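You operate a simulated robot arm through the tools that you are given. There is no shell and no other tool. Be economical: measure what you need, move in short steps, check, and stop when the job is done.

Carry out the task below with a simulated robot arm. There is one attempt and no reset: what you move stays moved.

TASK
Clear the count, then run the empty press 2 times at 1000 N.
Fine: switch it on, clear with the tally button and push the slide in; leave the slide in.

It is judged by the outcome, as a careful person would: the job done as asked, and still so three seconds after it is handed in. It fails if anything else is knocked over, pushed out of place, dropped, spilled or broken.

THE ROBOT
A 6-joint arm with a two-finger parallel gripper, fixed in place. Base frame: the origin is at the foot of the arm, x ahead of it, y to its left, z up; the work surface is at about z = 0.806. Lengths are in m, angles in degrees, forces in N, time in s.
With the tool pointing down near the work surface it reaches from about 0.24 to 0.64 m from the base axis. Its first joint turns from -66.0 to 66.0 degrees. Payload 2.7 kg.
Tool frame: the origin (TCP) lies between the finger pads and is the grasp point; the fingertips stand 0.023 m ahead of it; z points along the fingers, y is the line along which they close. The gripper opens to 0.094 m. The fingers are 0.038 m wide and 0.01 m thick; the gripper's body (0.054 by 0.096 m) begins 0.039 m behind the TCP.
Orientation is told as [roll, pitch, yaw] about the base's x, y, z axes, in that order, counted from this pose: with the fingers straight down and closing along the base's y, the tool's x points along the base's -x, its y along +y and its z along -z.

THE INTERFACE
- The arm moves only by the tool step_arm. Its argument "targets" is one flat list of numbers, 7 for each row, row after row: the shift along the base's x, y, z in units of 400 mm (1.0 is 400 mm), then the turn, a rotation vector about the base's x, y, z in units of 45 degrees (1.0 is 45 degrees), then the closure, from 0 (fully open) to 1 (shut). In form: [x, y, z, wx, wy, wz, gripper, x, y, z, wx, wy, wz, gripper, ...]. A call has 1 to 8 rows; each row is the pose to reach, as a shift and turn from the pose commanded when the call began. A call with a number of a shift or a turn outside -1 to 1 is refused whole. A row lasts 0.2 s, in which the tool goes at most 0.05 m and 8.6 degrees; a call with a longer step from one row to the next is refused whole, and so is a gripper value outside its range. A pose out of reach is approached as far as the arm can. The call stops where the force on the tool passes 70 N (or 10 N more than at its start, if that is more) or the arm is blocked; 0.2 s more then pass. The fingers move at their own pace (about 0.045 m/s each) and stop on an object; they squeeze with about 31 N. The grip force told is the motor's: it shows also when the fingers shut on nothing. Time passes only in rows, and 0.2 s behind the last, so rows that repeat a pose let the fingers close. It gives the time, the measured TCP pose, the force on the tool (base axes), the opening and the grip force at its end, in the units of the frame above (readings bear some noise), and new pictures: "pictures" is both (left out), scene, wrist or none.
- Cameras (640 x 400 px; columns grow to the right, rows downward): "scene" is fixed at [0.0796, -0.4343, 1.4054]; the picture's right is [0.80, -0.61, 0.00], its down [-0.35, -0.46, -0.82] and it looks along [0.50, 0.65, -0.57] (base axes); focal length 331 px, centre (320, 200). "wrist" rides on the gripper at [-0.039, 0, -0.044] in the tool frame; the picture's right is [0.00, -1.00, 0.00], its down [0.97, 0.00, -0.24] and it looks along [0.24, 0.00, 0.97] (tool axes); focal length 218 px, centre (320, 200).
- probe_pixels(camera, pixels): for up to 12 pixels [column, row] of the newest picture of that camera ("zoom" is the newest enlarged one), the place [x, y, z] in the base frame of the surface seen there, good to about 0.002 m, but the place of the scene camera against the robot may be out by one fixed shift of up to 0.012 m in any direction. No time passes.
- close_up(camera, box): a new picture of the part [left, top, right, bottom] of that camera's present view, enlarged. No time passes.
- close_job(): hands the job in; it is judged then, once.

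Work in short steps. Measure before you move; look again where a grasp or a placing could have gone wrong, and mend it. You have 80 turns and 120 pictures in all, the two below and enlarged ones among them. Open the gripper and draw the arm clear of the work before you hand the job in, unless the task says otherwise; then end with one line.

The tools are called as name(argument=value, ...) on one line, values as JSON. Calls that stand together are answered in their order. step_arm: Moves the arm, as the interface text tells. Its arguments: {"type":"object","properties":{"targets":{"type":"array","items":{"type":"number"}},"pictures":{"type":"string","enum":["both","scene","wrist","none"]}},"required":["targets"]} The other tools are called the same way: probe_pixels (camera, pixels) gives the place of the surface under pixels of a picture; close_up (camera, box) takes an enlarged picture of a part of a camera's view; close_job () hands the job in.

At the start:

```text
time: 0.0
tcp_pos: [0.4204, -0.1295, 1.1231]
orientation: [0.0, 0.0, 0.1]
contact_force: [0.4, -0.4, 0.3]
finger_gap: 0.0938
gripper_force: 0.0
```

scene: 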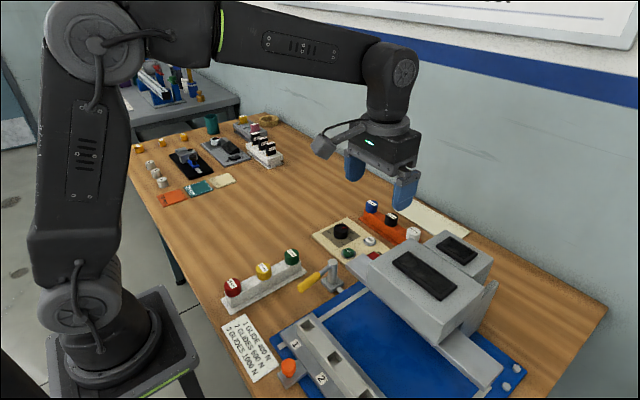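
wrist: 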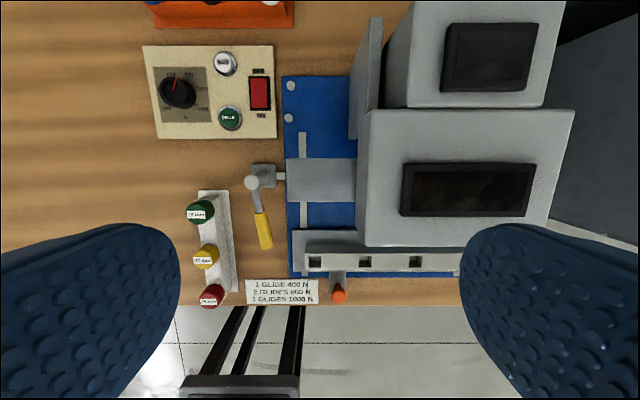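

I'll look closely at the press, its control panel and the card before I move.

close_up(camera="wrist", box=[130, 30, 290, 150])

close_up(camera="wrist", box=[180, 130, 480, 310])

close_up(camera="scene", box=[210, 190, 530, 400])

```text
3.33 times, centred on (210, 90) of wrist
```

zoom: 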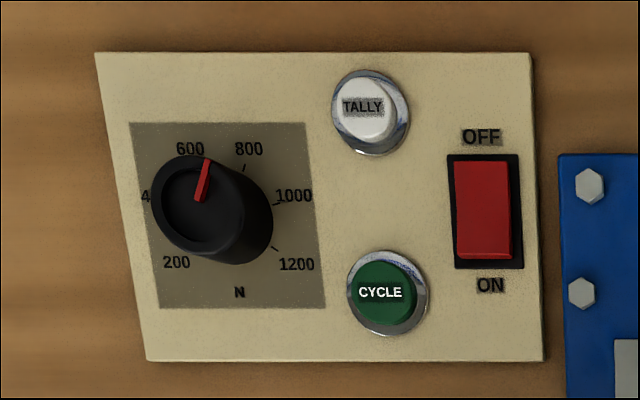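

```text
2.13 times, centred on (330, 220) of wrist
```

zoom: 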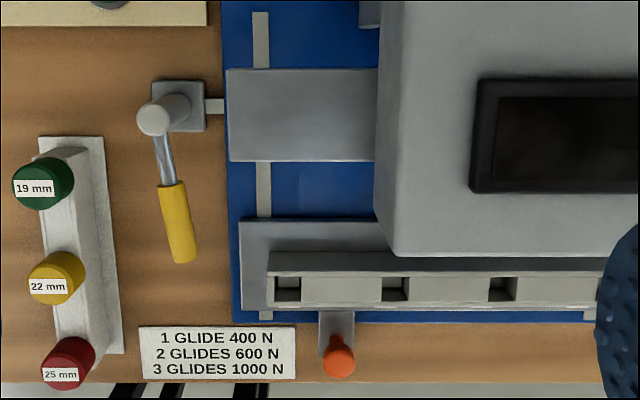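

```text
1.90 times, centred on (370, 295) of scene
```

zoom: 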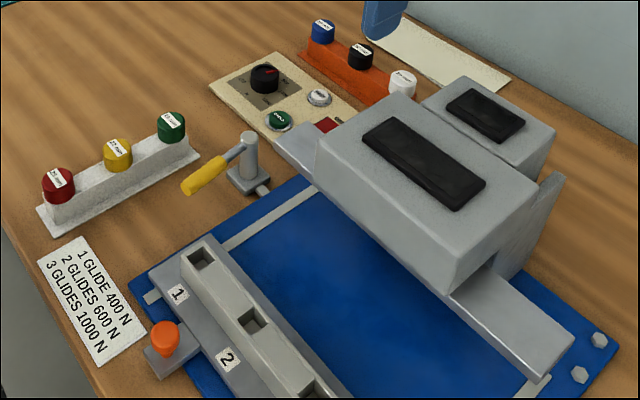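

Panel seen: dial at about 640 N, tally, cycle, rocker off. The slide is the near grey carriage with the orange knob. Now I probe positions.

probe_pixels(camera="wrist", pixels=[[177, 92], [176, 82], [225, 62], [230, 117], [260, 82], [259, 105], [270, 50], [260, 182], [262, 230], [339, 295], [338, 275], [240, 120]])

probe_pixels(camera="wrist", pixels=[[320, 180], [320, 245], [340, 250], [340, 262], [302, 210], [300, 245], [330, 215], [380, 240], [370, 180], [280, 177], [450, 262], [325, 270]])

probe_pixels(camera="scene", pixels=[[288, 366], [293, 378], [341, 231], [342, 226], [348, 251], [369, 239], [375, 255], [335, 266], [308, 284], [425, 275], [460, 250], [310, 322]])

```text
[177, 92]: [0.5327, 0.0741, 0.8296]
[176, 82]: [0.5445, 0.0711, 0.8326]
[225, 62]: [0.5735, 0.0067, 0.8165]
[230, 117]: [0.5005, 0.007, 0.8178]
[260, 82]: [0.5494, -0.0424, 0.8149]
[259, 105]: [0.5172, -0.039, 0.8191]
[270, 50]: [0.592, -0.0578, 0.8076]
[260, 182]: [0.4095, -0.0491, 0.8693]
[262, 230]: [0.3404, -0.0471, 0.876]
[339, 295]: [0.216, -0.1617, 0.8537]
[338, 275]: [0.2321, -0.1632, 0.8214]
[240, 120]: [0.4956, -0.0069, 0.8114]
```

```text
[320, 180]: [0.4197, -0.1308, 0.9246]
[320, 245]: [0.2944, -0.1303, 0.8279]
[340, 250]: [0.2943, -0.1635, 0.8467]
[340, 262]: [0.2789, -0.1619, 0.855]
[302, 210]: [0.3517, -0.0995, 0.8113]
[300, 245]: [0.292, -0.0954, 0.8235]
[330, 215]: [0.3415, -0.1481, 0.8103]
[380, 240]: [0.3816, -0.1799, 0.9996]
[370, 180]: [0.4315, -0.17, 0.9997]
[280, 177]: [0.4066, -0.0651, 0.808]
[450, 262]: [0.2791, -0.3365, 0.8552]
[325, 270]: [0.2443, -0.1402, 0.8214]
```

```text
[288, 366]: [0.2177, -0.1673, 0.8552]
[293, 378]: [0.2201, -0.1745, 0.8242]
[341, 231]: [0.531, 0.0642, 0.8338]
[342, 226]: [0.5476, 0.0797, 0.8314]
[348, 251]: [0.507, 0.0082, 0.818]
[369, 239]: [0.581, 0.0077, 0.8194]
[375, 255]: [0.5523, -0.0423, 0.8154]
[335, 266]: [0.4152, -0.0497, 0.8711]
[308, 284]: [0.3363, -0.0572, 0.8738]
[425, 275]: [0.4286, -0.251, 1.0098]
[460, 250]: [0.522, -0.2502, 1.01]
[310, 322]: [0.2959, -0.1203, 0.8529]
```

probe_pixels(camera="scene", pixels=[[372, 272], [380, 290], [420, 325], [436, 330], [445, 325], [375, 300], [420, 345], [470, 350], [495, 375], [480, 300], [355, 330], [440, 340]])

close_up(camera="scene", box=[260, 270, 460, 395])

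probe_pixels(camera="wrist", pixels=[[290, 180], [350, 180], [320, 160], [320, 200], [365, 75], [378, 60], [370, 30], [368, 243], [364, 115], [300, 130], [290, 260], [338, 287]])

```text
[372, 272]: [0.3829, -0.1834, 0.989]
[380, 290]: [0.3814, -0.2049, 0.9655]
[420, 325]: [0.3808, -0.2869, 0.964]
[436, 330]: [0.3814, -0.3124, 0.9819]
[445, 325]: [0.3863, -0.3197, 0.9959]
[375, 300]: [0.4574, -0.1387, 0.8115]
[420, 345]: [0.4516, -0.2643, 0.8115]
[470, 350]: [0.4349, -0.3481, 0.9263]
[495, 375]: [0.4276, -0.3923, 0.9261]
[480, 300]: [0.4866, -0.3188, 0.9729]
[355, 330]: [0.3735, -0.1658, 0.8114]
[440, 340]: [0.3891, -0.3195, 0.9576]
```

```text
3.20 times, centred on (360, 332) of scene
```

zoom: 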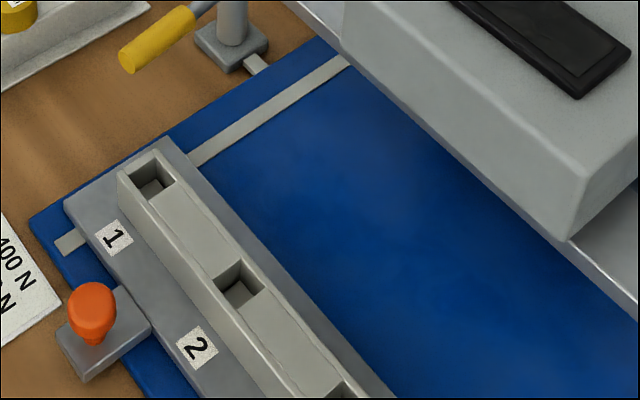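

```text
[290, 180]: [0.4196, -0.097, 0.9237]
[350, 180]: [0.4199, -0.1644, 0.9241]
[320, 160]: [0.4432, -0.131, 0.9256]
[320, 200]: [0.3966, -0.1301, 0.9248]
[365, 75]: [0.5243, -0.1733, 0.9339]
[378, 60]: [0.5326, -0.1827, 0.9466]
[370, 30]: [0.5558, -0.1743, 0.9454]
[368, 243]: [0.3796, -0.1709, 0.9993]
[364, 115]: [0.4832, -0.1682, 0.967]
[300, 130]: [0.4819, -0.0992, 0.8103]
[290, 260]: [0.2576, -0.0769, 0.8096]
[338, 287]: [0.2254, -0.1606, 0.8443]
```

The panel is clear of the head. The head's front face is at x 0.38, z 0.955–1.0. I move above the panel to read the dial squarely.

step_arm(targets=[0.046, 0.08, -0.058, 0, 0, 0, 0, 0.092, 0.16, -0.117, 0, 0, 0, 0, 0.138, 0.24, -0.175, 0, 0, 0, 0, 0.184, 0.32, -0.233, 0, 0, 0, 0, 0.23, 0.4, -0.29, 0, 0, 0, 0, 0.275, 0.48, -0.35, 0, 0, 0, 0, 0.275, 0.48, -0.35, 0, 0, 0, 0], pictures="wrist")

close_up(camera="wrist", box=[220, 120, 460, 270])

```text
time: 1.6
tcp_pos: [0.5312, 0.0678, 0.9836]
orientation: [-0.1, 0.1, 0.0]
contact_force: [-0.1, -0.4, 0.6]
finger_gap: 0.0942
gripper_force: 0.1
```

wrist: 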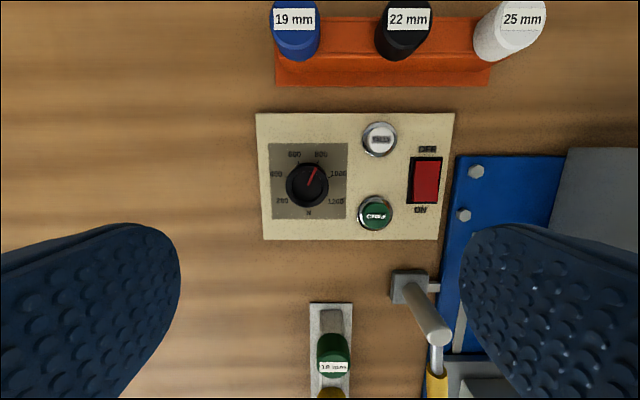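

```text
2.67 times, centred on (340, 195) of wrist
```

zoom: 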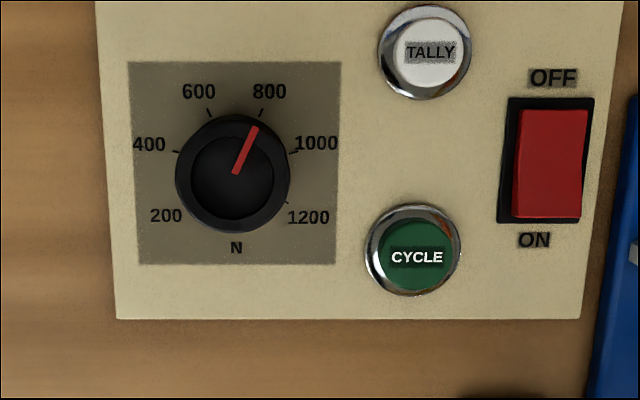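

The dial actually points at 800 (about +25°), and 1000 sits roughly 50° clockwise. I probe the precise positions.

probe_pixels(camera="zoom", pixels=[[235, 173], [257, 128], [178, 173], [288, 173], [233, 118], [233, 228], [430, 52], [416, 256], [545, 200], [545, 130], [291, 152], [262, 112]])

probe_pixels(camera="zoom", pixels=[[545, 210], [530, 170], [500, 170], [594, 170], [550, 102], [550, 218], [380, 256], [458, 256], [208, 115], [287, 203], [150, 300], [180, 148]])

```text
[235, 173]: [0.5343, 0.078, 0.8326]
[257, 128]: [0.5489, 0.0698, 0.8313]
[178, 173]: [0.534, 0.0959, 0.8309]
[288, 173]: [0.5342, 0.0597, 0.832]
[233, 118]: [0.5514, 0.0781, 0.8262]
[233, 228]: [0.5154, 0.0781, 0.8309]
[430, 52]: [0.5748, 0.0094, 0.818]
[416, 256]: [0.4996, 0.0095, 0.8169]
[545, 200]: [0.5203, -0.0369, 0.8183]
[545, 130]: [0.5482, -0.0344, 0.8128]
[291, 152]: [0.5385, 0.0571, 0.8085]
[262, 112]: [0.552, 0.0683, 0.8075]
```

```text
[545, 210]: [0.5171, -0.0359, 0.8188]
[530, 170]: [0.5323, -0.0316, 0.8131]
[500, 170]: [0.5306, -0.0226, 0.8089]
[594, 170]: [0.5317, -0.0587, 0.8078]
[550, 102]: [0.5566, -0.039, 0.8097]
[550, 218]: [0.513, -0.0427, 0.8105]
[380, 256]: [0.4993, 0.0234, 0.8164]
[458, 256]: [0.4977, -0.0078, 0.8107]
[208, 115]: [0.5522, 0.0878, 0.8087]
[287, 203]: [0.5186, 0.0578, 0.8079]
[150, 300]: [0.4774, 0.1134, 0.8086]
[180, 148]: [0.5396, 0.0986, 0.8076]
```

Knob centre is (0.5335, 0.078), tick angles 25/75/125°. The rocker's raised ON end is at (0.519, −0.038, 0.819). I close the fingers and go above it.

step_arm(targets=[-0.01, -0.09, 0, 0, 0, 0, 1, -0.03, -0.18, -0.08, 0, 0, 0, 1, -0.0525, -0.265, -0.16, 0, 0, 0, 1, -0.0525, -0.265, -0.25, 0, 0, 0, 1, -0.0525, -0.265, -0.25, 0, 0, 0, 1, -0.0525, -0.265, -0.25, 0, 0, 0, 1], pictures="both")

```text
time: 3.0
tcp_pos: [0.5051, -0.0408, 0.8835]
orientation: [-0.1, 0.1, 0.0]
contact_force: [0.0, -0.8, 0.1]
finger_gap: 0.0
gripper_force: 30.9
```

scene: 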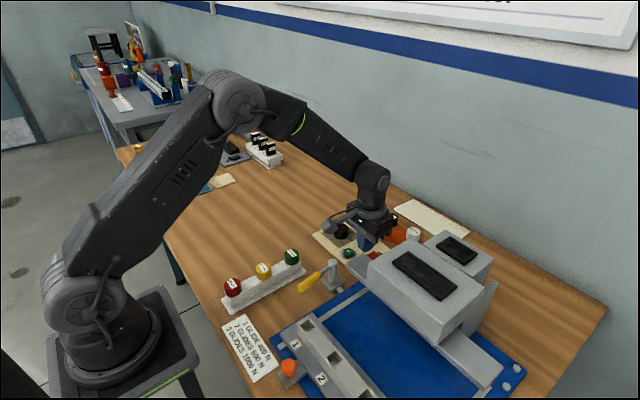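
wrist: 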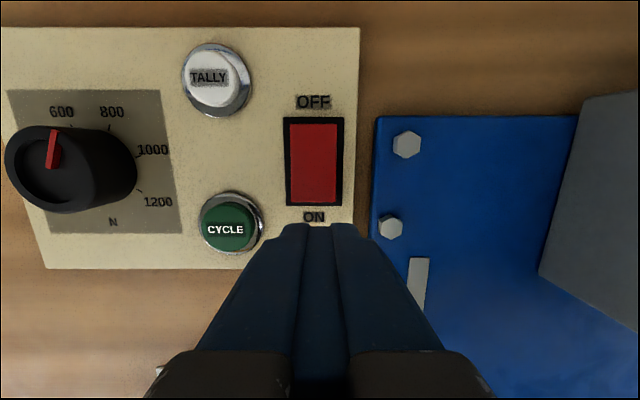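

probe_pixels(camera="wrist", pixels=[[300, 226], [320, 228], [343, 226], [315, 195], [315, 150], [293, 160], [339, 160]])

step_arm(targets=[0, 0, 0, 0, 0, 0, 1], pictures="none")

```text
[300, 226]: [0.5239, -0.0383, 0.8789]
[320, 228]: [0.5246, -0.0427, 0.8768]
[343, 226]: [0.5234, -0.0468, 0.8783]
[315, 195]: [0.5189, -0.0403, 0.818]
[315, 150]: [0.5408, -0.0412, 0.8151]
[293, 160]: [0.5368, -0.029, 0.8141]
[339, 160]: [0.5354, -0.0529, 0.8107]
```

```text
time: 3.4
tcp_pos: [0.5055, -0.0418, 0.885]
orientation: [0.1, 0.0, 0.0]
contact_force: [0.5, -0.2, -0.9]
finger_gap: 0.0
gripper_force: 30.6
```

TCP is at (0.5055, −0.0418) with the tip at z 0.862, and the finger's front edge overlaps the rocker's ON end. I shift +4 mm in x and press down.

step_arm(targets=[0.01, 0, -0.08, 0, 0, 0, 1, 0.01, 0, -0.105, 0, 0, 0, 1, 0.01, 0, -0.115, 0, 0, 0, 1, 0.01, 0, -0.122, 0, 0, 0, 1, 0.01, 0, -0.127, 0, 0, 0, 1], pictures="wrist")

```text
time: 4.6
tcp_pos: [0.5117, -0.0418, 0.8384]
orientation: [0.0, -0.3, 0.0]
contact_force: [-27.4, 1.9, 55.4]
finger_gap: 0.0
gripper_force: 31.5
```

wrist: 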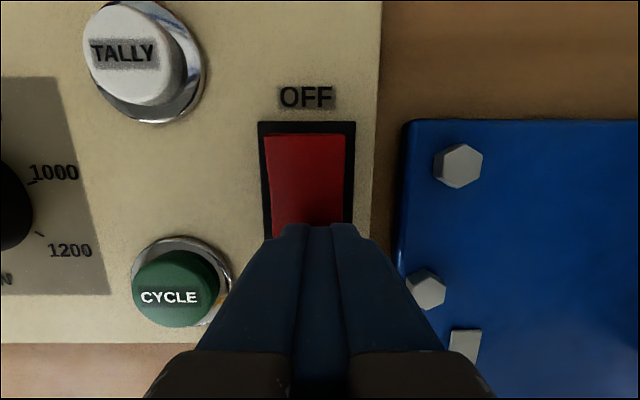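

Tip at 0.815 with 55 N on it. I lift and check whether it flipped.

step_arm(targets=[0, 0, 0.05, 0, 0, 0, 1, 0, 0.02, 0.15, 0, 0, 0, 1, 0, 0.02, 0.15, 0, 0, 0, 1], pictures="both")

close_up(camera="wrist", box=[180, 40, 400, 240])

close_up(camera="scene", box=[320, 200, 520, 325])

```text
time: 5.4
tcp_pos: [0.5123, -0.0331, 0.8945]
orientation: [0.0, 0.0, -0.1]
contact_force: [-0.3, 0.7, -0.3]
finger_gap: 0.0001
gripper_force: 31.3
```

scene: 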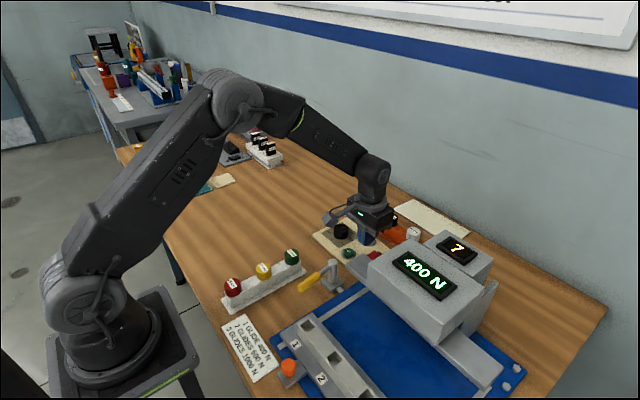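
wrist: 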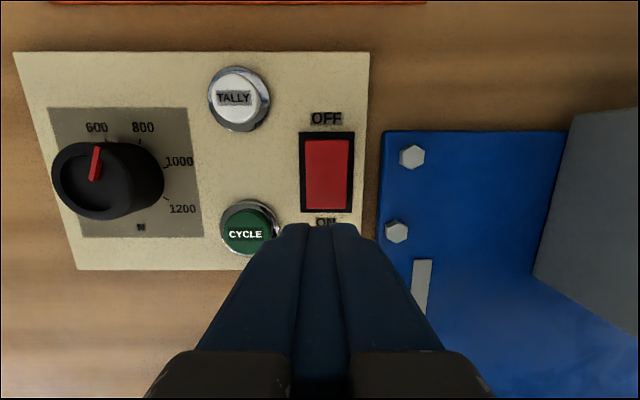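

```text
2.00 times, centred on (290, 140) of wrist
```

zoom: 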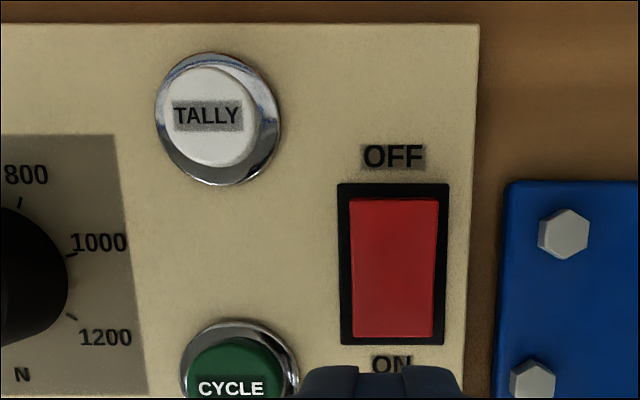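

```text
3.20 times, centred on (420, 262) of scene
```

zoom: 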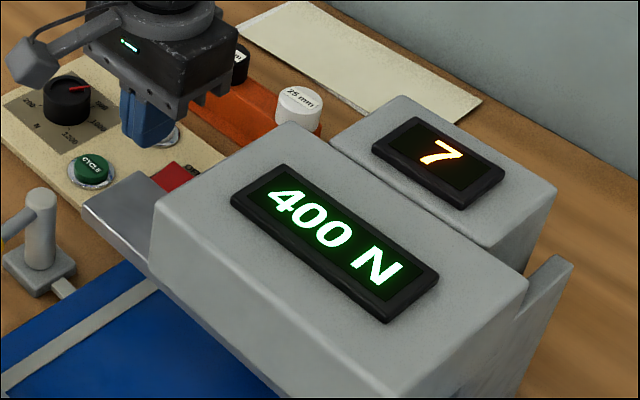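

It's on: the display shows 400 N and the tally shows 7. Next is the tally button at (0.575, 0.0095). I check clearance to the gauges behind it.

probe_pixels(camera="scene", pixels=[[413, 230], [413, 236], [395, 232], [391, 220], [409, 240]])

step_arm(targets=[0.065, 0.05, 0.02, 0, 0, 0, 1, 0.132, 0.106, 0, 0, 0, 0, 1, 0.132, 0.106, -0.04, 0, 0, 0, 1, 0.132, 0.106, -0.04, 0, 0, 0, 1], pictures="both")

```text
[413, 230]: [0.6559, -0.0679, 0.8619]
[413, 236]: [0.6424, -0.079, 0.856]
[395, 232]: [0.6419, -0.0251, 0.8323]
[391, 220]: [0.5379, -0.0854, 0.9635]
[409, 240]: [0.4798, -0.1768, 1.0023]
```

```text
time: 6.4
tcp_pos: [0.5646, 0.0104, 0.8772]
orientation: [-0.1, 0.0, 0.0]
contact_force: [-0.2, 0.4, -0.3]
finger_gap: 0.0
gripper_force: 30.8
```

scene: 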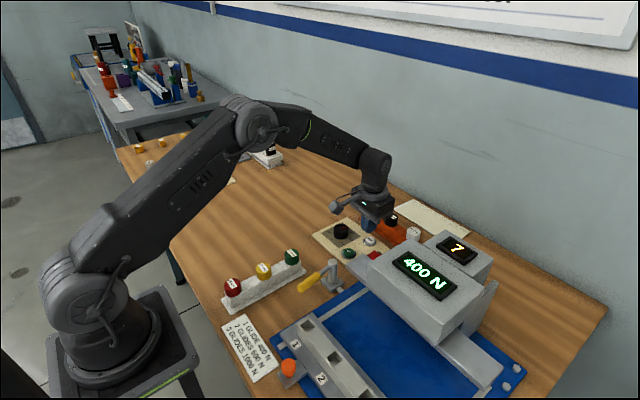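
wrist: 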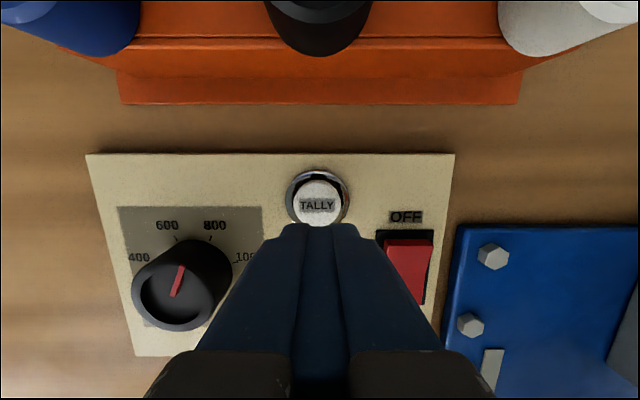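

Lined up with the tally (317, 205). I press down gently.

step_arm(targets=[0.005, 0, -0.07, 0, 0, 0, 1, 0.005, 0, -0.09, 0, 0, 0, 1, 0.005, 0, -0.1, 0, 0, 0, 1, 0.005, 0, -0.104, 0, 0, 0, 1], pictures="scene")

close_up(camera="scene", box=[320, 200, 520, 325])

```text
time: 7.4
tcp_pos: [0.567, 0.0089, 0.8361]
orientation: [0.0, 0.0, 0.0]
contact_force: [-2.8, -1.1, 4.8]
finger_gap: 0.0002
gripper_force: 30.8
```

scene: 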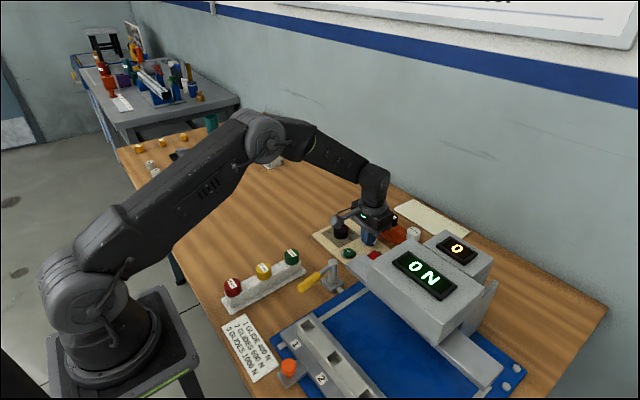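

```text
3.20 times, centred on (420, 262) of scene
```

zoom: 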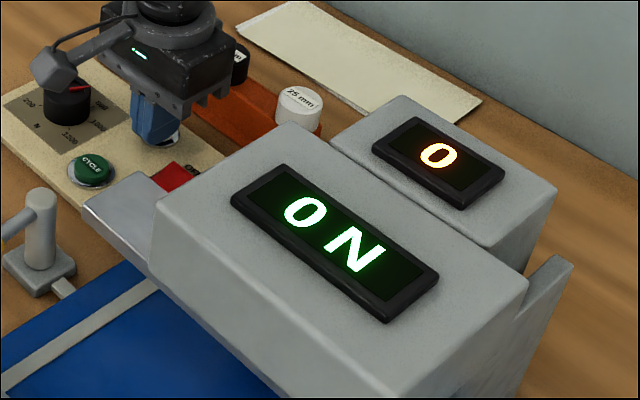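

The count cleared to 0, and the green display shows the last stroke force. I lift, open to about 60 mm and move above the dial.

step_arm(targets=[0, 0, 0.1, 0, 0, 0, 1, -0.02, 0.06, 0.17, 0, 0, 0, 0.36, -0.084, 0.172, 0.17, 0, 0, 0, 0.36, -0.084, 0.172, 0.12, 0, 0, 0, 0.36, -0.084, 0.172, 0.12, 0, 0, 0, 0.36], pictures="wrist")

```text
refused: row 3 steps farther than a row can; nothing moved
```

step_arm(targets=[0, 0, 0.1, 0, 0, 0, 1, -0.03, 0.08, 0.17, 0, 0, 0, 0.36, -0.084, 0.172, 0.17, 0, 0, 0, 0.36, -0.084, 0.172, 0.12, 0, 0, 0, 0.36, -0.084, 0.172, 0.12, 0, 0, 0, 0.36], pictures="wrist")

```text
time: 8.6
tcp_pos: [0.5316, 0.0781, 0.8855]
orientation: [0.0, 0.0, -0.1]
contact_force: [0.7, 0.0, 0.1]
finger_gap: 0.0601
gripper_force: 0.1
```

wrist: 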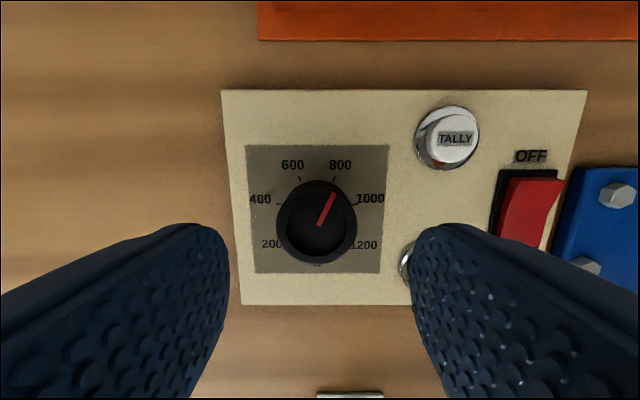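

The knob is centred between the fingers. I lower to TCP z≈0.838 and close on the knob.

step_arm(targets=[0.005, 0, -0.06, 0, 0, 0, 0.36, 0.005, 0, -0.118, 0, 0, 0, 0.36, 0.005, 0, -0.118, 0, 0, 0, 0.7, 0.005, 0, -0.118, 0, 0, 0, 0.7, 0.005, 0, -0.118, 0, 0, 0, 0.7], pictures="wrist")

```text
time: 9.8
tcp_pos: [0.5351, 0.0807, 0.8371]
orientation: [0.0, -0.1, 0.1]
contact_force: [0.4, 22.3, -3.5]
finger_gap: 0.0399
gripper_force: 45.0
```

wrist: 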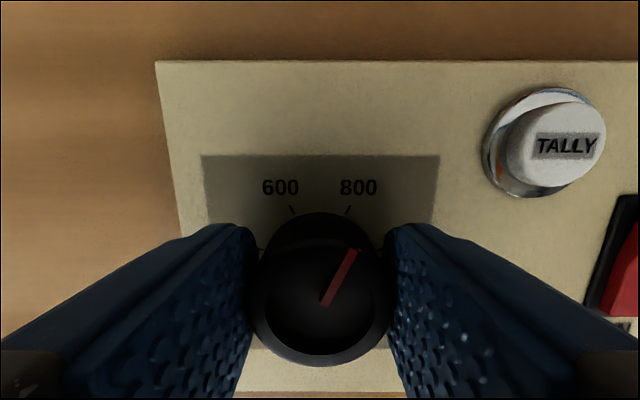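

Gripped with a 22 N side load in +y, so I shift +1.5 mm in y to relieve it and turn clockwise about 32°.

step_arm(targets=[0, 0.004, 0, 0, 0, 0, 0.7, 0, 0.004, 0, 0, 0, -0.18, 0.7, 0, 0.004, 0, 0, 0, -0.36, 0.7, 0, 0.004, 0, 0, 0, -0.54, 0.7, 0, 0.004, 0, 0, 0, -0.7, 0.7], pictures="wrist")

```text
time: 11.0
tcp_pos: [0.5357, 0.0781, 0.8365]
orientation: [-0.2, 0.1, -31.7]
contact_force: [-16.6, 6.1, 16.7]
finger_gap: 0.0399
gripper_force: 44.8
```

wrist: 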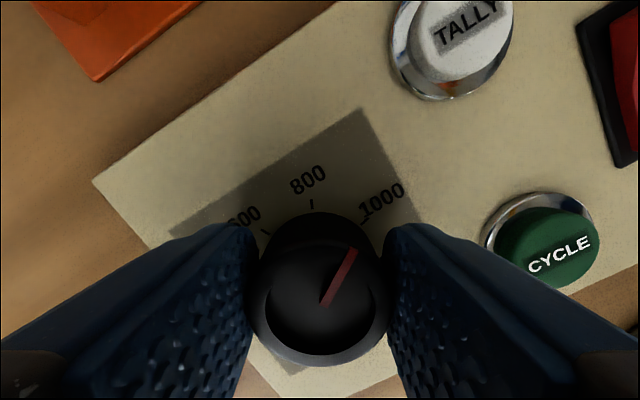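

The knob turns with the gripper. 18.5° more.

step_arm(targets=[0, 0, 0, 0, 0, -0.15, 0.7, 0, 0, 0, 0, 0, -0.3, 0.7, 0, 0, 0, 0, 0, -0.411, 0.7, 0, 0, 0, 0, 0, -0.411, 0.7], pictures="wrist")

```text
time: 12.0
tcp_pos: [0.5341, 0.0791, 0.8359]
orientation: [-0.4, 0.1, -50.1]
contact_force: [-25.3, -12.5, 20.6]
finger_gap: 0.0399
gripper_force: 44.4
```

wrist: 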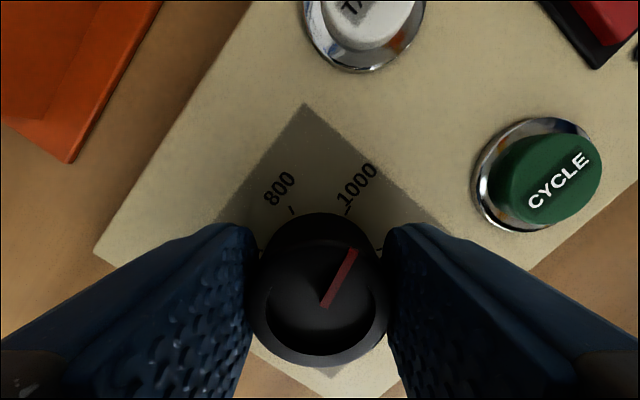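

The pointer now sits against the 1000 tick. I release, lift, turn back and look.

step_arm(targets=[0, 0, 0, 0, 0, 0, 0.36, 0, 0, 0, 0, 0, 0, 0.36, 0, 0, 0.1, 0, 0, 0, 0.36, 0, 0, 0.2, 0, 0, 0.18, 0.36, 0, 0, 0.25, 0, 0, 0.36, 0.36, 0, 0, 0.25, 0, 0, 0.54, 0.36, 0, 0, 0.25, 0, 0, 0.72, 0.36, 0, 0, 0.25, 0, 0, 0.9, 0.36], pictures="none")

step_arm(targets=[0, 0, 0, 0, 0, 0.18, 0.36, 0, 0, 0, 0, 0, 0.211, 0.36], pictures="wrist")

close_up(camera="wrist", box=[220, 120, 460, 270])

```text
time: 13.8
tcp_pos: [0.5354, 0.0793, 0.9369]
orientation: [0.0, 0.0, -9.4]
contact_force: [-0.6, 0.5, -0.6]
finger_gap: 0.0605
gripper_force: 0.0
```

```text
time: 14.4
tcp_pos: [0.5345, 0.0777, 0.9366]
orientation: [-0.1, 0.0, 0.1]
contact_force: [-0.1, 0.7, -0.1]
finger_gap: 0.0602
gripper_force: 0.0
```

wrist: 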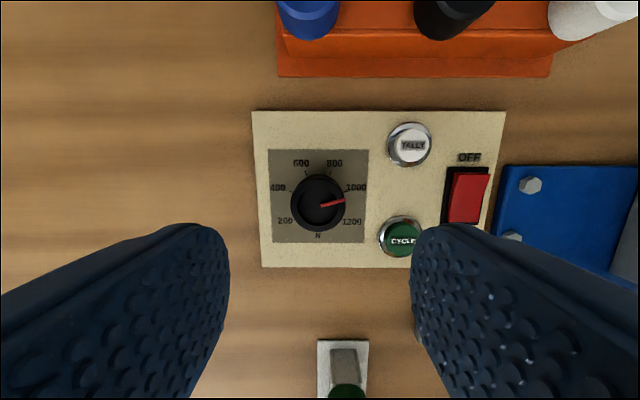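

```text
2.67 times, centred on (340, 195) of wrist
```

zoom: 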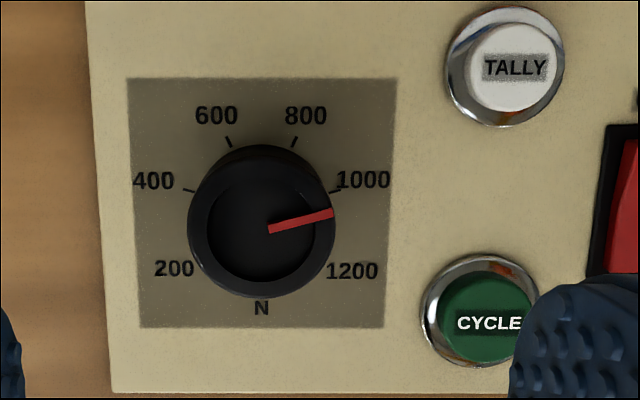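

The dial reads 1000 (about 74.5°). Next the slide: I travel high to a place behind the orange knob.

step_arm(targets=[-0.1, -0.04, 0.05, 0, 0, 0, 0.6, -0.2, -0.08, 0.1, 0, 0, 0, 1, -0.3, -0.12, 0.12, 0, 0, 0, 1, -0.4, -0.16, 0.12, 0, 0, 0, 1, -0.5, -0.2, 0.12, 0, 0, 0, 1, -0.6, -0.24, 0.12, 0, 0, 0, 1], pictures="none")

step_arm(targets=[-0.05, -0.1, 0, 0, 0, 0, 1, -0.1, -0.2, 0, 0, 0, 0, 1, -0.15, -0.3, 0, 0, 0, 0, 1, -0.195, -0.4, 0, 0, 0, 0, 1, -0.22, -0.507, 0, 0, 0, 0, 1, -0.22, -0.507, 0, 0, 0, 0, 1], pictures="both")

```text
time: 15.8
tcp_pos: [0.2961, -0.0185, 0.9849]
orientation: [0.0, 0.0, 0.0]
contact_force: [0.2, 0.1, 0.0]
finger_gap: 0.0
gripper_force: 31.5
```

```text
time: 17.2
tcp_pos: [0.2068, -0.2228, 0.9846]
orientation: [0.0, 0.0, 0.0]
contact_force: [0.3, 0.0, 0.5]
finger_gap: 0.0
gripper_force: 31.1
```

scene: 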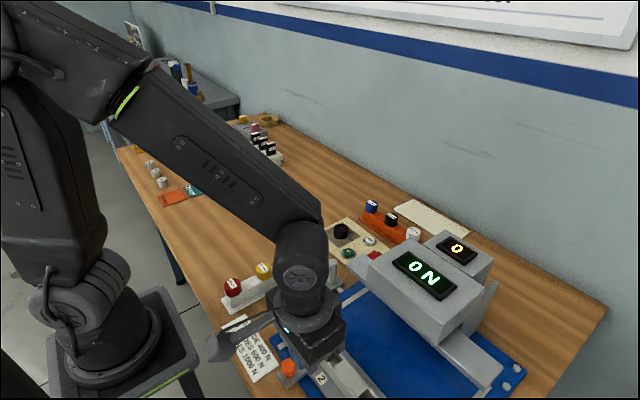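
wrist: 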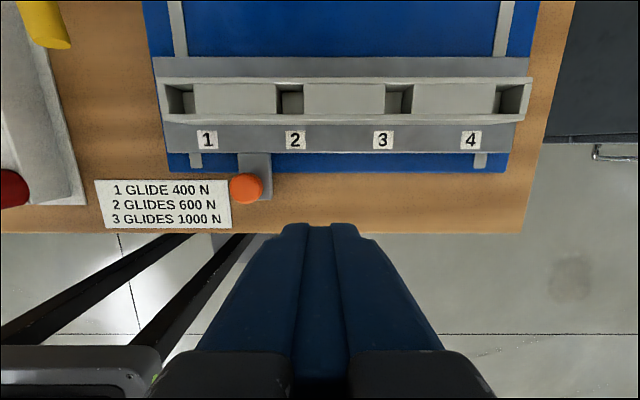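

probe_pixels(camera="scene", pixels=[[218, 350], [250, 326], [215, 335], [322, 355], [285, 335]])

probe_pixels(camera="wrist", pixels=[[246, 188], [246, 203], [231, 188], [262, 188], [256, 162], [256, 200], [290, 120], [290, 67], [180, 20], [500, 20], [160, 130], [528, 130]])

```text
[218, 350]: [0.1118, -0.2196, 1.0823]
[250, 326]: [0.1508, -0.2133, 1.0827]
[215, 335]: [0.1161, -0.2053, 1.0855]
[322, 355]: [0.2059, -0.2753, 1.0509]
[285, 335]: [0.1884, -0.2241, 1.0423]
```

```text
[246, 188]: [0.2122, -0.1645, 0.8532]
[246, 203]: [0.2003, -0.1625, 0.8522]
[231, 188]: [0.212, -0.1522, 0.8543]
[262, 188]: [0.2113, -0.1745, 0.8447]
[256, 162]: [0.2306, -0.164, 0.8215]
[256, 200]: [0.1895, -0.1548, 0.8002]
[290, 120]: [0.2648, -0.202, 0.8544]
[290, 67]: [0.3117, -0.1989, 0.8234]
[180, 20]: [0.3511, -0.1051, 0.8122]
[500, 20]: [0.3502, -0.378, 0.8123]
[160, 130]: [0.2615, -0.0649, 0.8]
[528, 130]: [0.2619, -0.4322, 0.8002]
```

The visible camera box is on the −x side, so the +x side of the hand is slim. The knob is centred near (0.213, −0.163) with its rear edge at about 0.200. I move behind it at height and look.

step_arm(targets=[-0.02, 0.05, 0, 0, 0, 0, 1, -0.05, 0.15, 0, 0, 0, 0, 1, -0.07, 0.15, -0.08, 0, 0, 0, 1, -0.07, 0.15, -0.15, 0, 0, 0, 1, -0.07, 0.15, -0.15, 0, 0, 0, 1], pictures="both")

```text
time: 18.4
tcp_pos: [0.1796, -0.1588, 0.9247]
orientation: [-0.1, 0.1, 0.0]
contact_force: [0.0, -0.2, -0.1]
finger_gap: 0.0
gripper_force: 30.8
```

scene: 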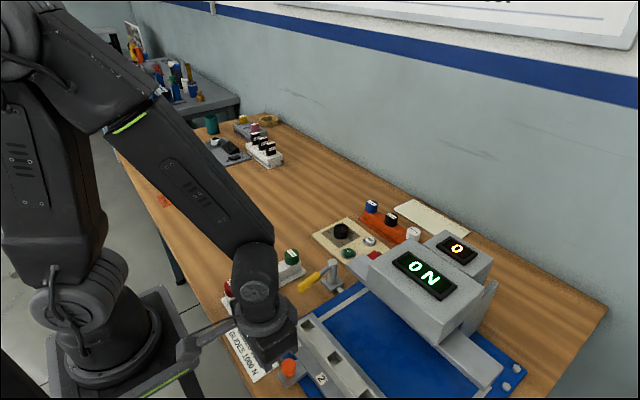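
wrist: 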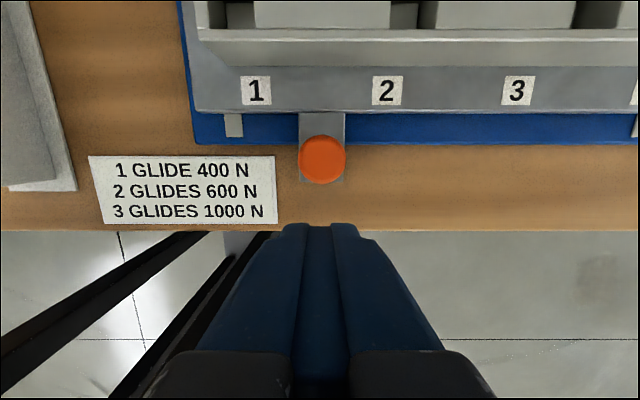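

Aligned with the knob (322, 160). I go a few mm back and down to tip z≈0.835.

step_arm(targets=[-0.012, -0.01, -0.08, 0, 0, 0, 1, -0.012, -0.01, -0.167, 0, 0, 0, 1, -0.012, -0.01, -0.167, 0, 0, 0, 1], pictures="both")

```text
time: 19.2
tcp_pos: [0.1751, -0.1639, 0.8573]
orientation: [0.3, 0.0, 0.0]
contact_force: [0.2, 0.0, 0.4]
finger_gap: 0.0002
gripper_force: 30.8
```

scene: 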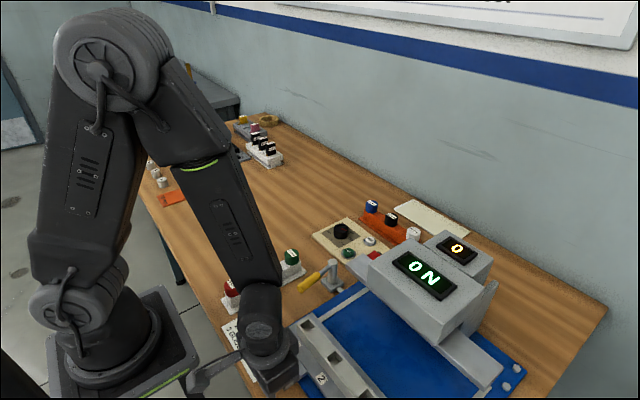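
wrist: 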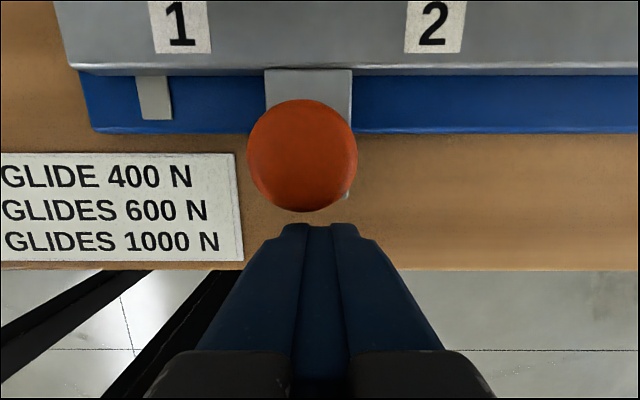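

The fingers are about 3 mm to −y of the knob centre, so I correct that and push the first 60 mm.

step_arm(targets=[0, 0.008, 0, 0, 0, 0, 1, 0.05, 0.008, 0, 0, 0, 0, 1, 0.075, 0.008, 0, 0, 0, 0, 1, 0.1, 0.008, 0, 0, 0, 0, 1, 0.125, 0.008, 0, 0, 0, 0, 1, 0.15, 0.008, 0, 0, 0, 0, 1], pictures="both")

```text
time: 20.6
tcp_pos: [0.2349, -0.1601, 0.8587]
orientation: [0.0, 0.1, 0.0]
contact_force: [-1.7, -1.1, 0.3]
finger_gap: 0.0
gripper_force: 30.8
out of reach, approached as far as the arm can: row 1
```

scene: 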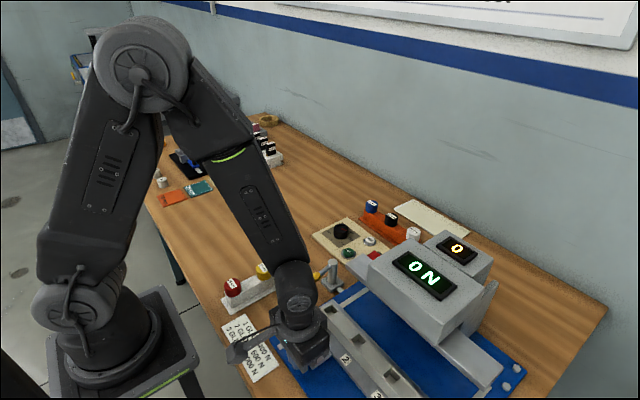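
wrist: 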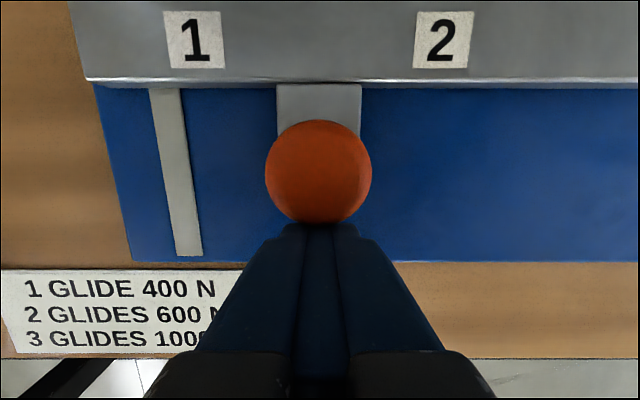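

The slide moves easily at about 2 N. I continue another 45 mm while tilting the hand back for head clearance.

step_arm(targets=[0.03, 0, 0, 0, 0, 0, 1, 0.06, 0, 0, 0, 0, 0, 1, 0.09, 0, 0, 0, 0, 0, 1, 0.112, 0, 0, 0, 0, 0, 1], pictures="both")

```text
time: 21.6
tcp_pos: [0.2802, -0.1601, 0.8576]
orientation: [-0.1, 0.0, -0.1]
contact_force: [-0.8, 0.3, 0.7]
finger_gap: 0.0001
gripper_force: 31.2
```

scene: 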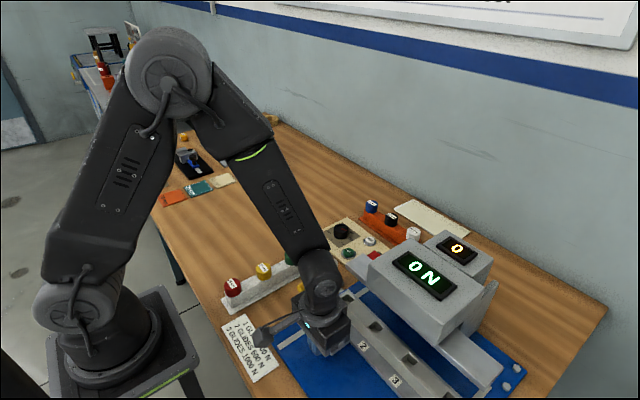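
wrist: 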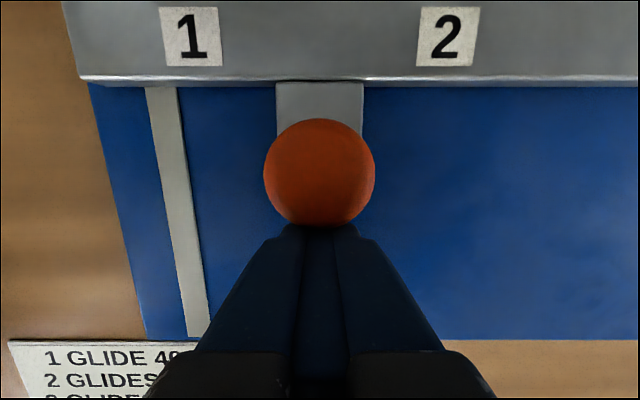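

About 100 mm pushed in. I back off 12 mm, tilt 20° so the hand leans away from the head, and check.

step_arm(targets=[-0.03, 0, 0, 0, 0, 0, 1, -0.03, 0, 0, 0, -0.18, 0, 1, -0.03, 0, 0, 0, -0.36, 0, 1, -0.03, 0, 0, 0, -0.45, 0, 1, -0.03, 0, 0, 0, -0.45, 0, 1], pictures="both")

```text
time: 22.8
tcp_pos: [0.2675, -0.1599, 0.8584]
orientation: [0.0, -20.3, 0.0]
contact_force: [0.0, 0.1, -0.1]
finger_gap: 0.0
gripper_force: 31.4
```

scene: 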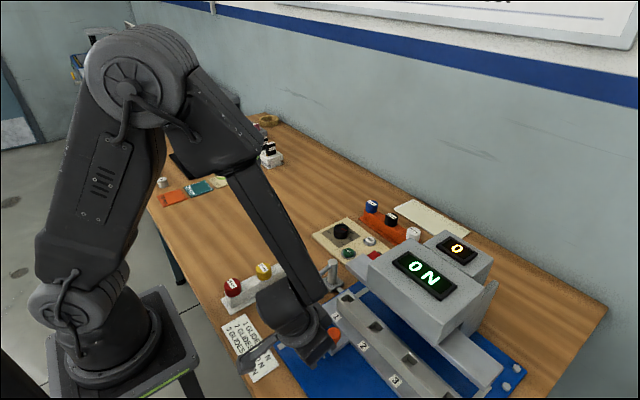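
wrist: 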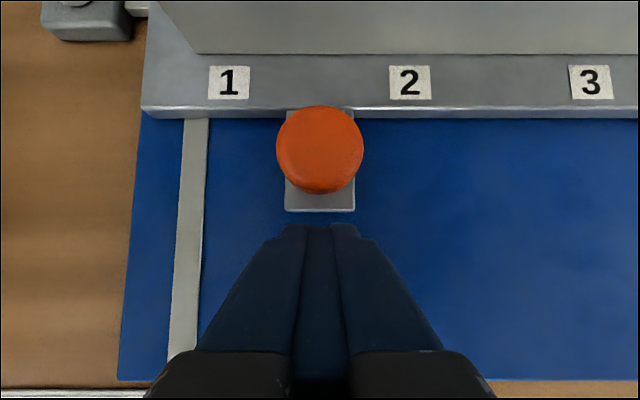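

The tilt is fine. I push on in short steps toward the stop.

step_arm(targets=[0.04, 0, 0, 0, 0, 0, 1, 0.06, 0, 0, 0, 0, 0, 1, 0.08, 0, 0, 0, 0, 0, 1, 0.1, 0, 0, 0, 0, 0, 1, 0.115, 0, 0, 0, 0, 0, 1], pictures="both")

```text
time: 24.0
tcp_pos: [0.3124, -0.1612, 0.859]
orientation: [-0.1, -20.2, 0.0]
contact_force: [-1.0, -0.1, -0.1]
finger_gap: 0.0001
gripper_force: 30.9
```

scene: 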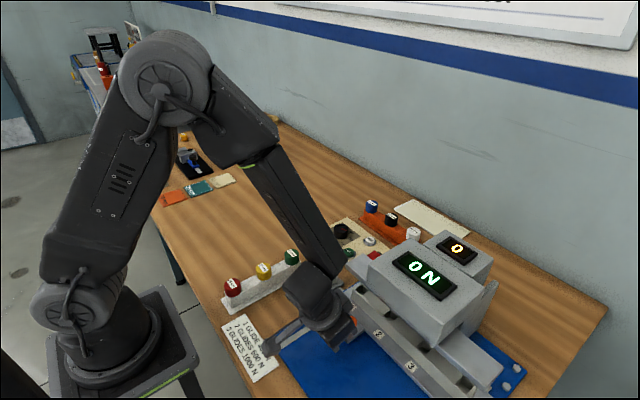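
wrist: 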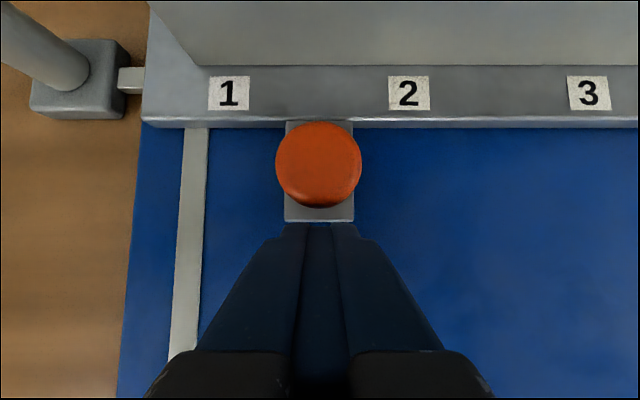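

Still free (1 N). I continue.

step_arm(targets=[0.015, 0, 0, 0, 0, 0, 1, 0.03, 0, 0, 0, 0, 0, 1, 0.042, 0, 0, 0, 0, 0, 1, 0.055, 0, 0, 0, 0, 0, 1], pictures="both")

```text
time: 24.8
tcp_pos: [0.3164, -0.1546, 0.8501]
orientation: [1.0, -18.5, -0.6]
contact_force: [-5.6, 0.5, -2.0]
finger_gap: 0.0001
gripper_force: 30.8
stopped in row 4: the force on the tool passed its limit (the readings are from after the stop); the commanded pose is now the measured one
```

scene: 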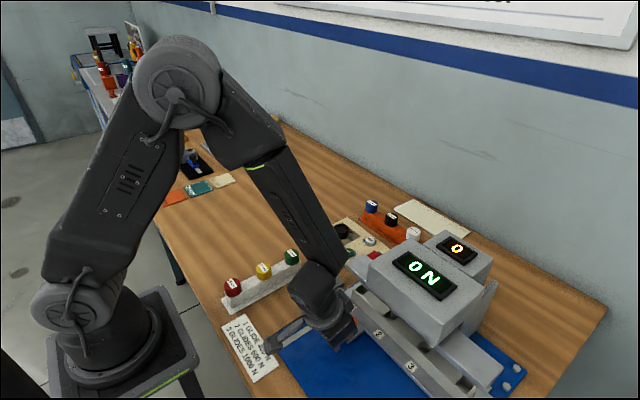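
wrist: 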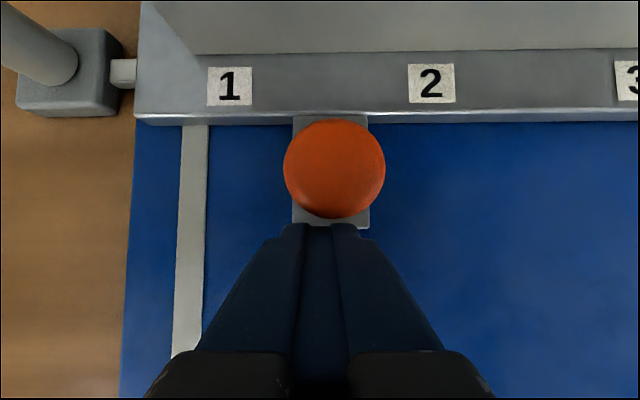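

Force limit tripped, either at the end stop or on some contact. I measure where the slide is.

probe_pixels(camera="wrist", pixels=[[335, 160], [335, 215], [250, 114], [400, 52], [125, 75], [60, 60], [150, 60], [145, 110], [330, 225]])

close_up(camera="scene", box=[270, 230, 510, 400])

```text
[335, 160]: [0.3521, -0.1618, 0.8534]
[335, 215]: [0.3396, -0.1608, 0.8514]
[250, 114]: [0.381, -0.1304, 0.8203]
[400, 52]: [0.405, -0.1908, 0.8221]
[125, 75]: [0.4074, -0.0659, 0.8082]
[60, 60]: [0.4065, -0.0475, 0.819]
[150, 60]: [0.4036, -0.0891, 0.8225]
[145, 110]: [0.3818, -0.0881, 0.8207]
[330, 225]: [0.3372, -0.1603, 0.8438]
```

```text
2.35 times, centred on (390, 315) of scene
```

zoom: 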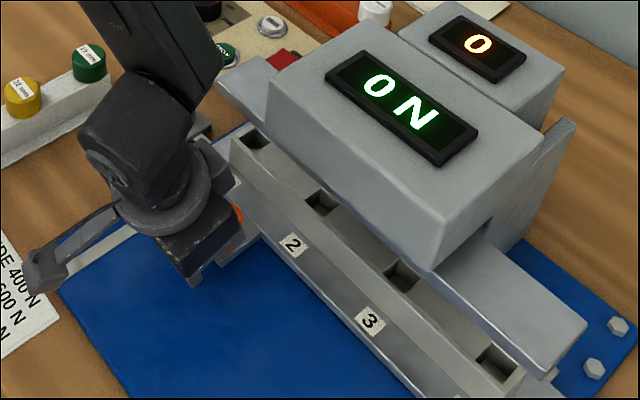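

probe_pixels(camera="zoom", pixels=[[243, 170], [310, 235], [275, 160], [330, 215], [420, 300], [440, 315], [500, 280], [480, 320], [550, 375], [230, 90], [375, 322]])

step_arm(targets=[-0.03, 0, 0.01, 0, 0, 0, 1, -0.08, 0, 0.08, 0, 0, 0, 1, -0.12, 0, 0.2, 0, 0, 0, 1], pictures="both")

```text
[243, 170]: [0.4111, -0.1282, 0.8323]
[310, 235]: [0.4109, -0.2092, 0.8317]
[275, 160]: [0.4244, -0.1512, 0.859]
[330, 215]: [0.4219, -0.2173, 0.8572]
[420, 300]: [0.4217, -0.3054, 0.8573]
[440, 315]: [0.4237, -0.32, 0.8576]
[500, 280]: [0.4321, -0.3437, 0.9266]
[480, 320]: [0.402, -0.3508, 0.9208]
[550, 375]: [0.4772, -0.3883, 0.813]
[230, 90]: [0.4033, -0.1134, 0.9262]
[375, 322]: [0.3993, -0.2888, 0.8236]
```

```text
refused: row 3 steps farther than a row can; nothing moved
```

The nests are at x≈0.42, directly under the ram. I make a gentle confirming push of a few mm to see whether it is firm.

step_arm(targets=[0.006, -0.012, 0.01, 0, 0, 0, 1, 0.012, -0.012, 0.01, 0, 0, 0, 1], pictures="wrist")

probe_pixels(camera="wrist", pixels=[[335, 160], [250, 110]])

```text
time: 25.4
tcp_pos: [0.3173, -0.1593, 0.8522]
orientation: [1.4, -17.8, -0.6]
contact_force: [-27.4, 3.2, -19.4]
finger_gap: 0.0
gripper_force: 31.1
```

wrist: 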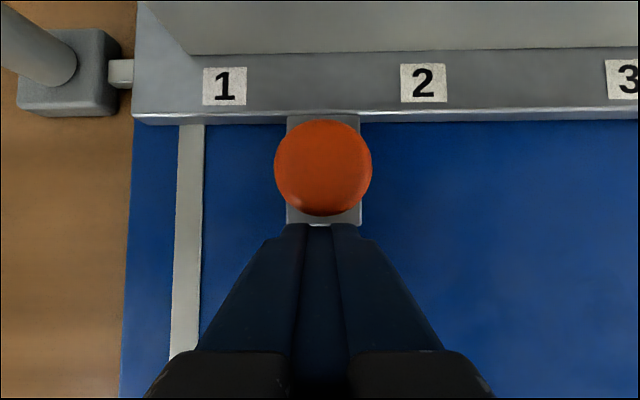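

```text
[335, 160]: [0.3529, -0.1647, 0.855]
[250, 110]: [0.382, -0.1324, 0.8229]
```

Firm at 27 N with no more movement, so the slide is fully in. I back away, straighten and rise.

step_arm(targets=[-0.04, 0, 0.01, 0, 0, 0, 1, -0.1, 0, 0.06, 0, 0, 0, 1, -0.1, 0, 0.17, 0, 0.15, 0, 1, -0.1, 0, 0.28, 0, 0.3, 0, 1, -0.1, 0, 0.36, 0, 0.395, 0, 1, -0.1, 0, 0.36, -0.02, 0.395, 0.01, 1], pictures="both")

```text
time: 26.8
tcp_pos: [0.2818, -0.1591, 1.0005]
orientation: [-0.1, -0.8, 0.1]
contact_force: [0.0, 0.0, 0.4]
finger_gap: 0.0002
gripper_force: 31.1
```

scene: 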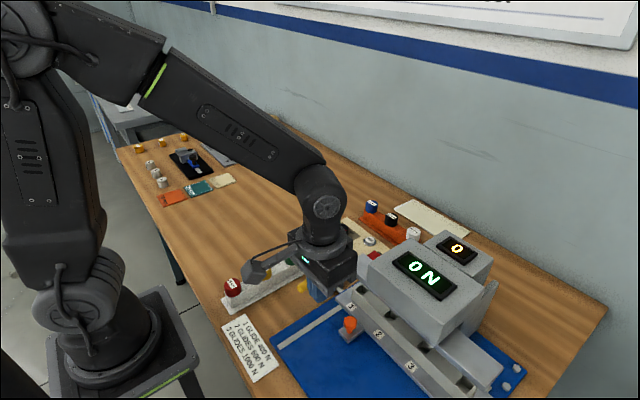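
wrist: 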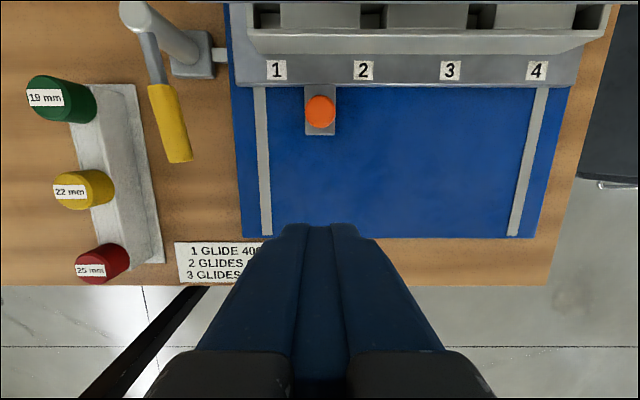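

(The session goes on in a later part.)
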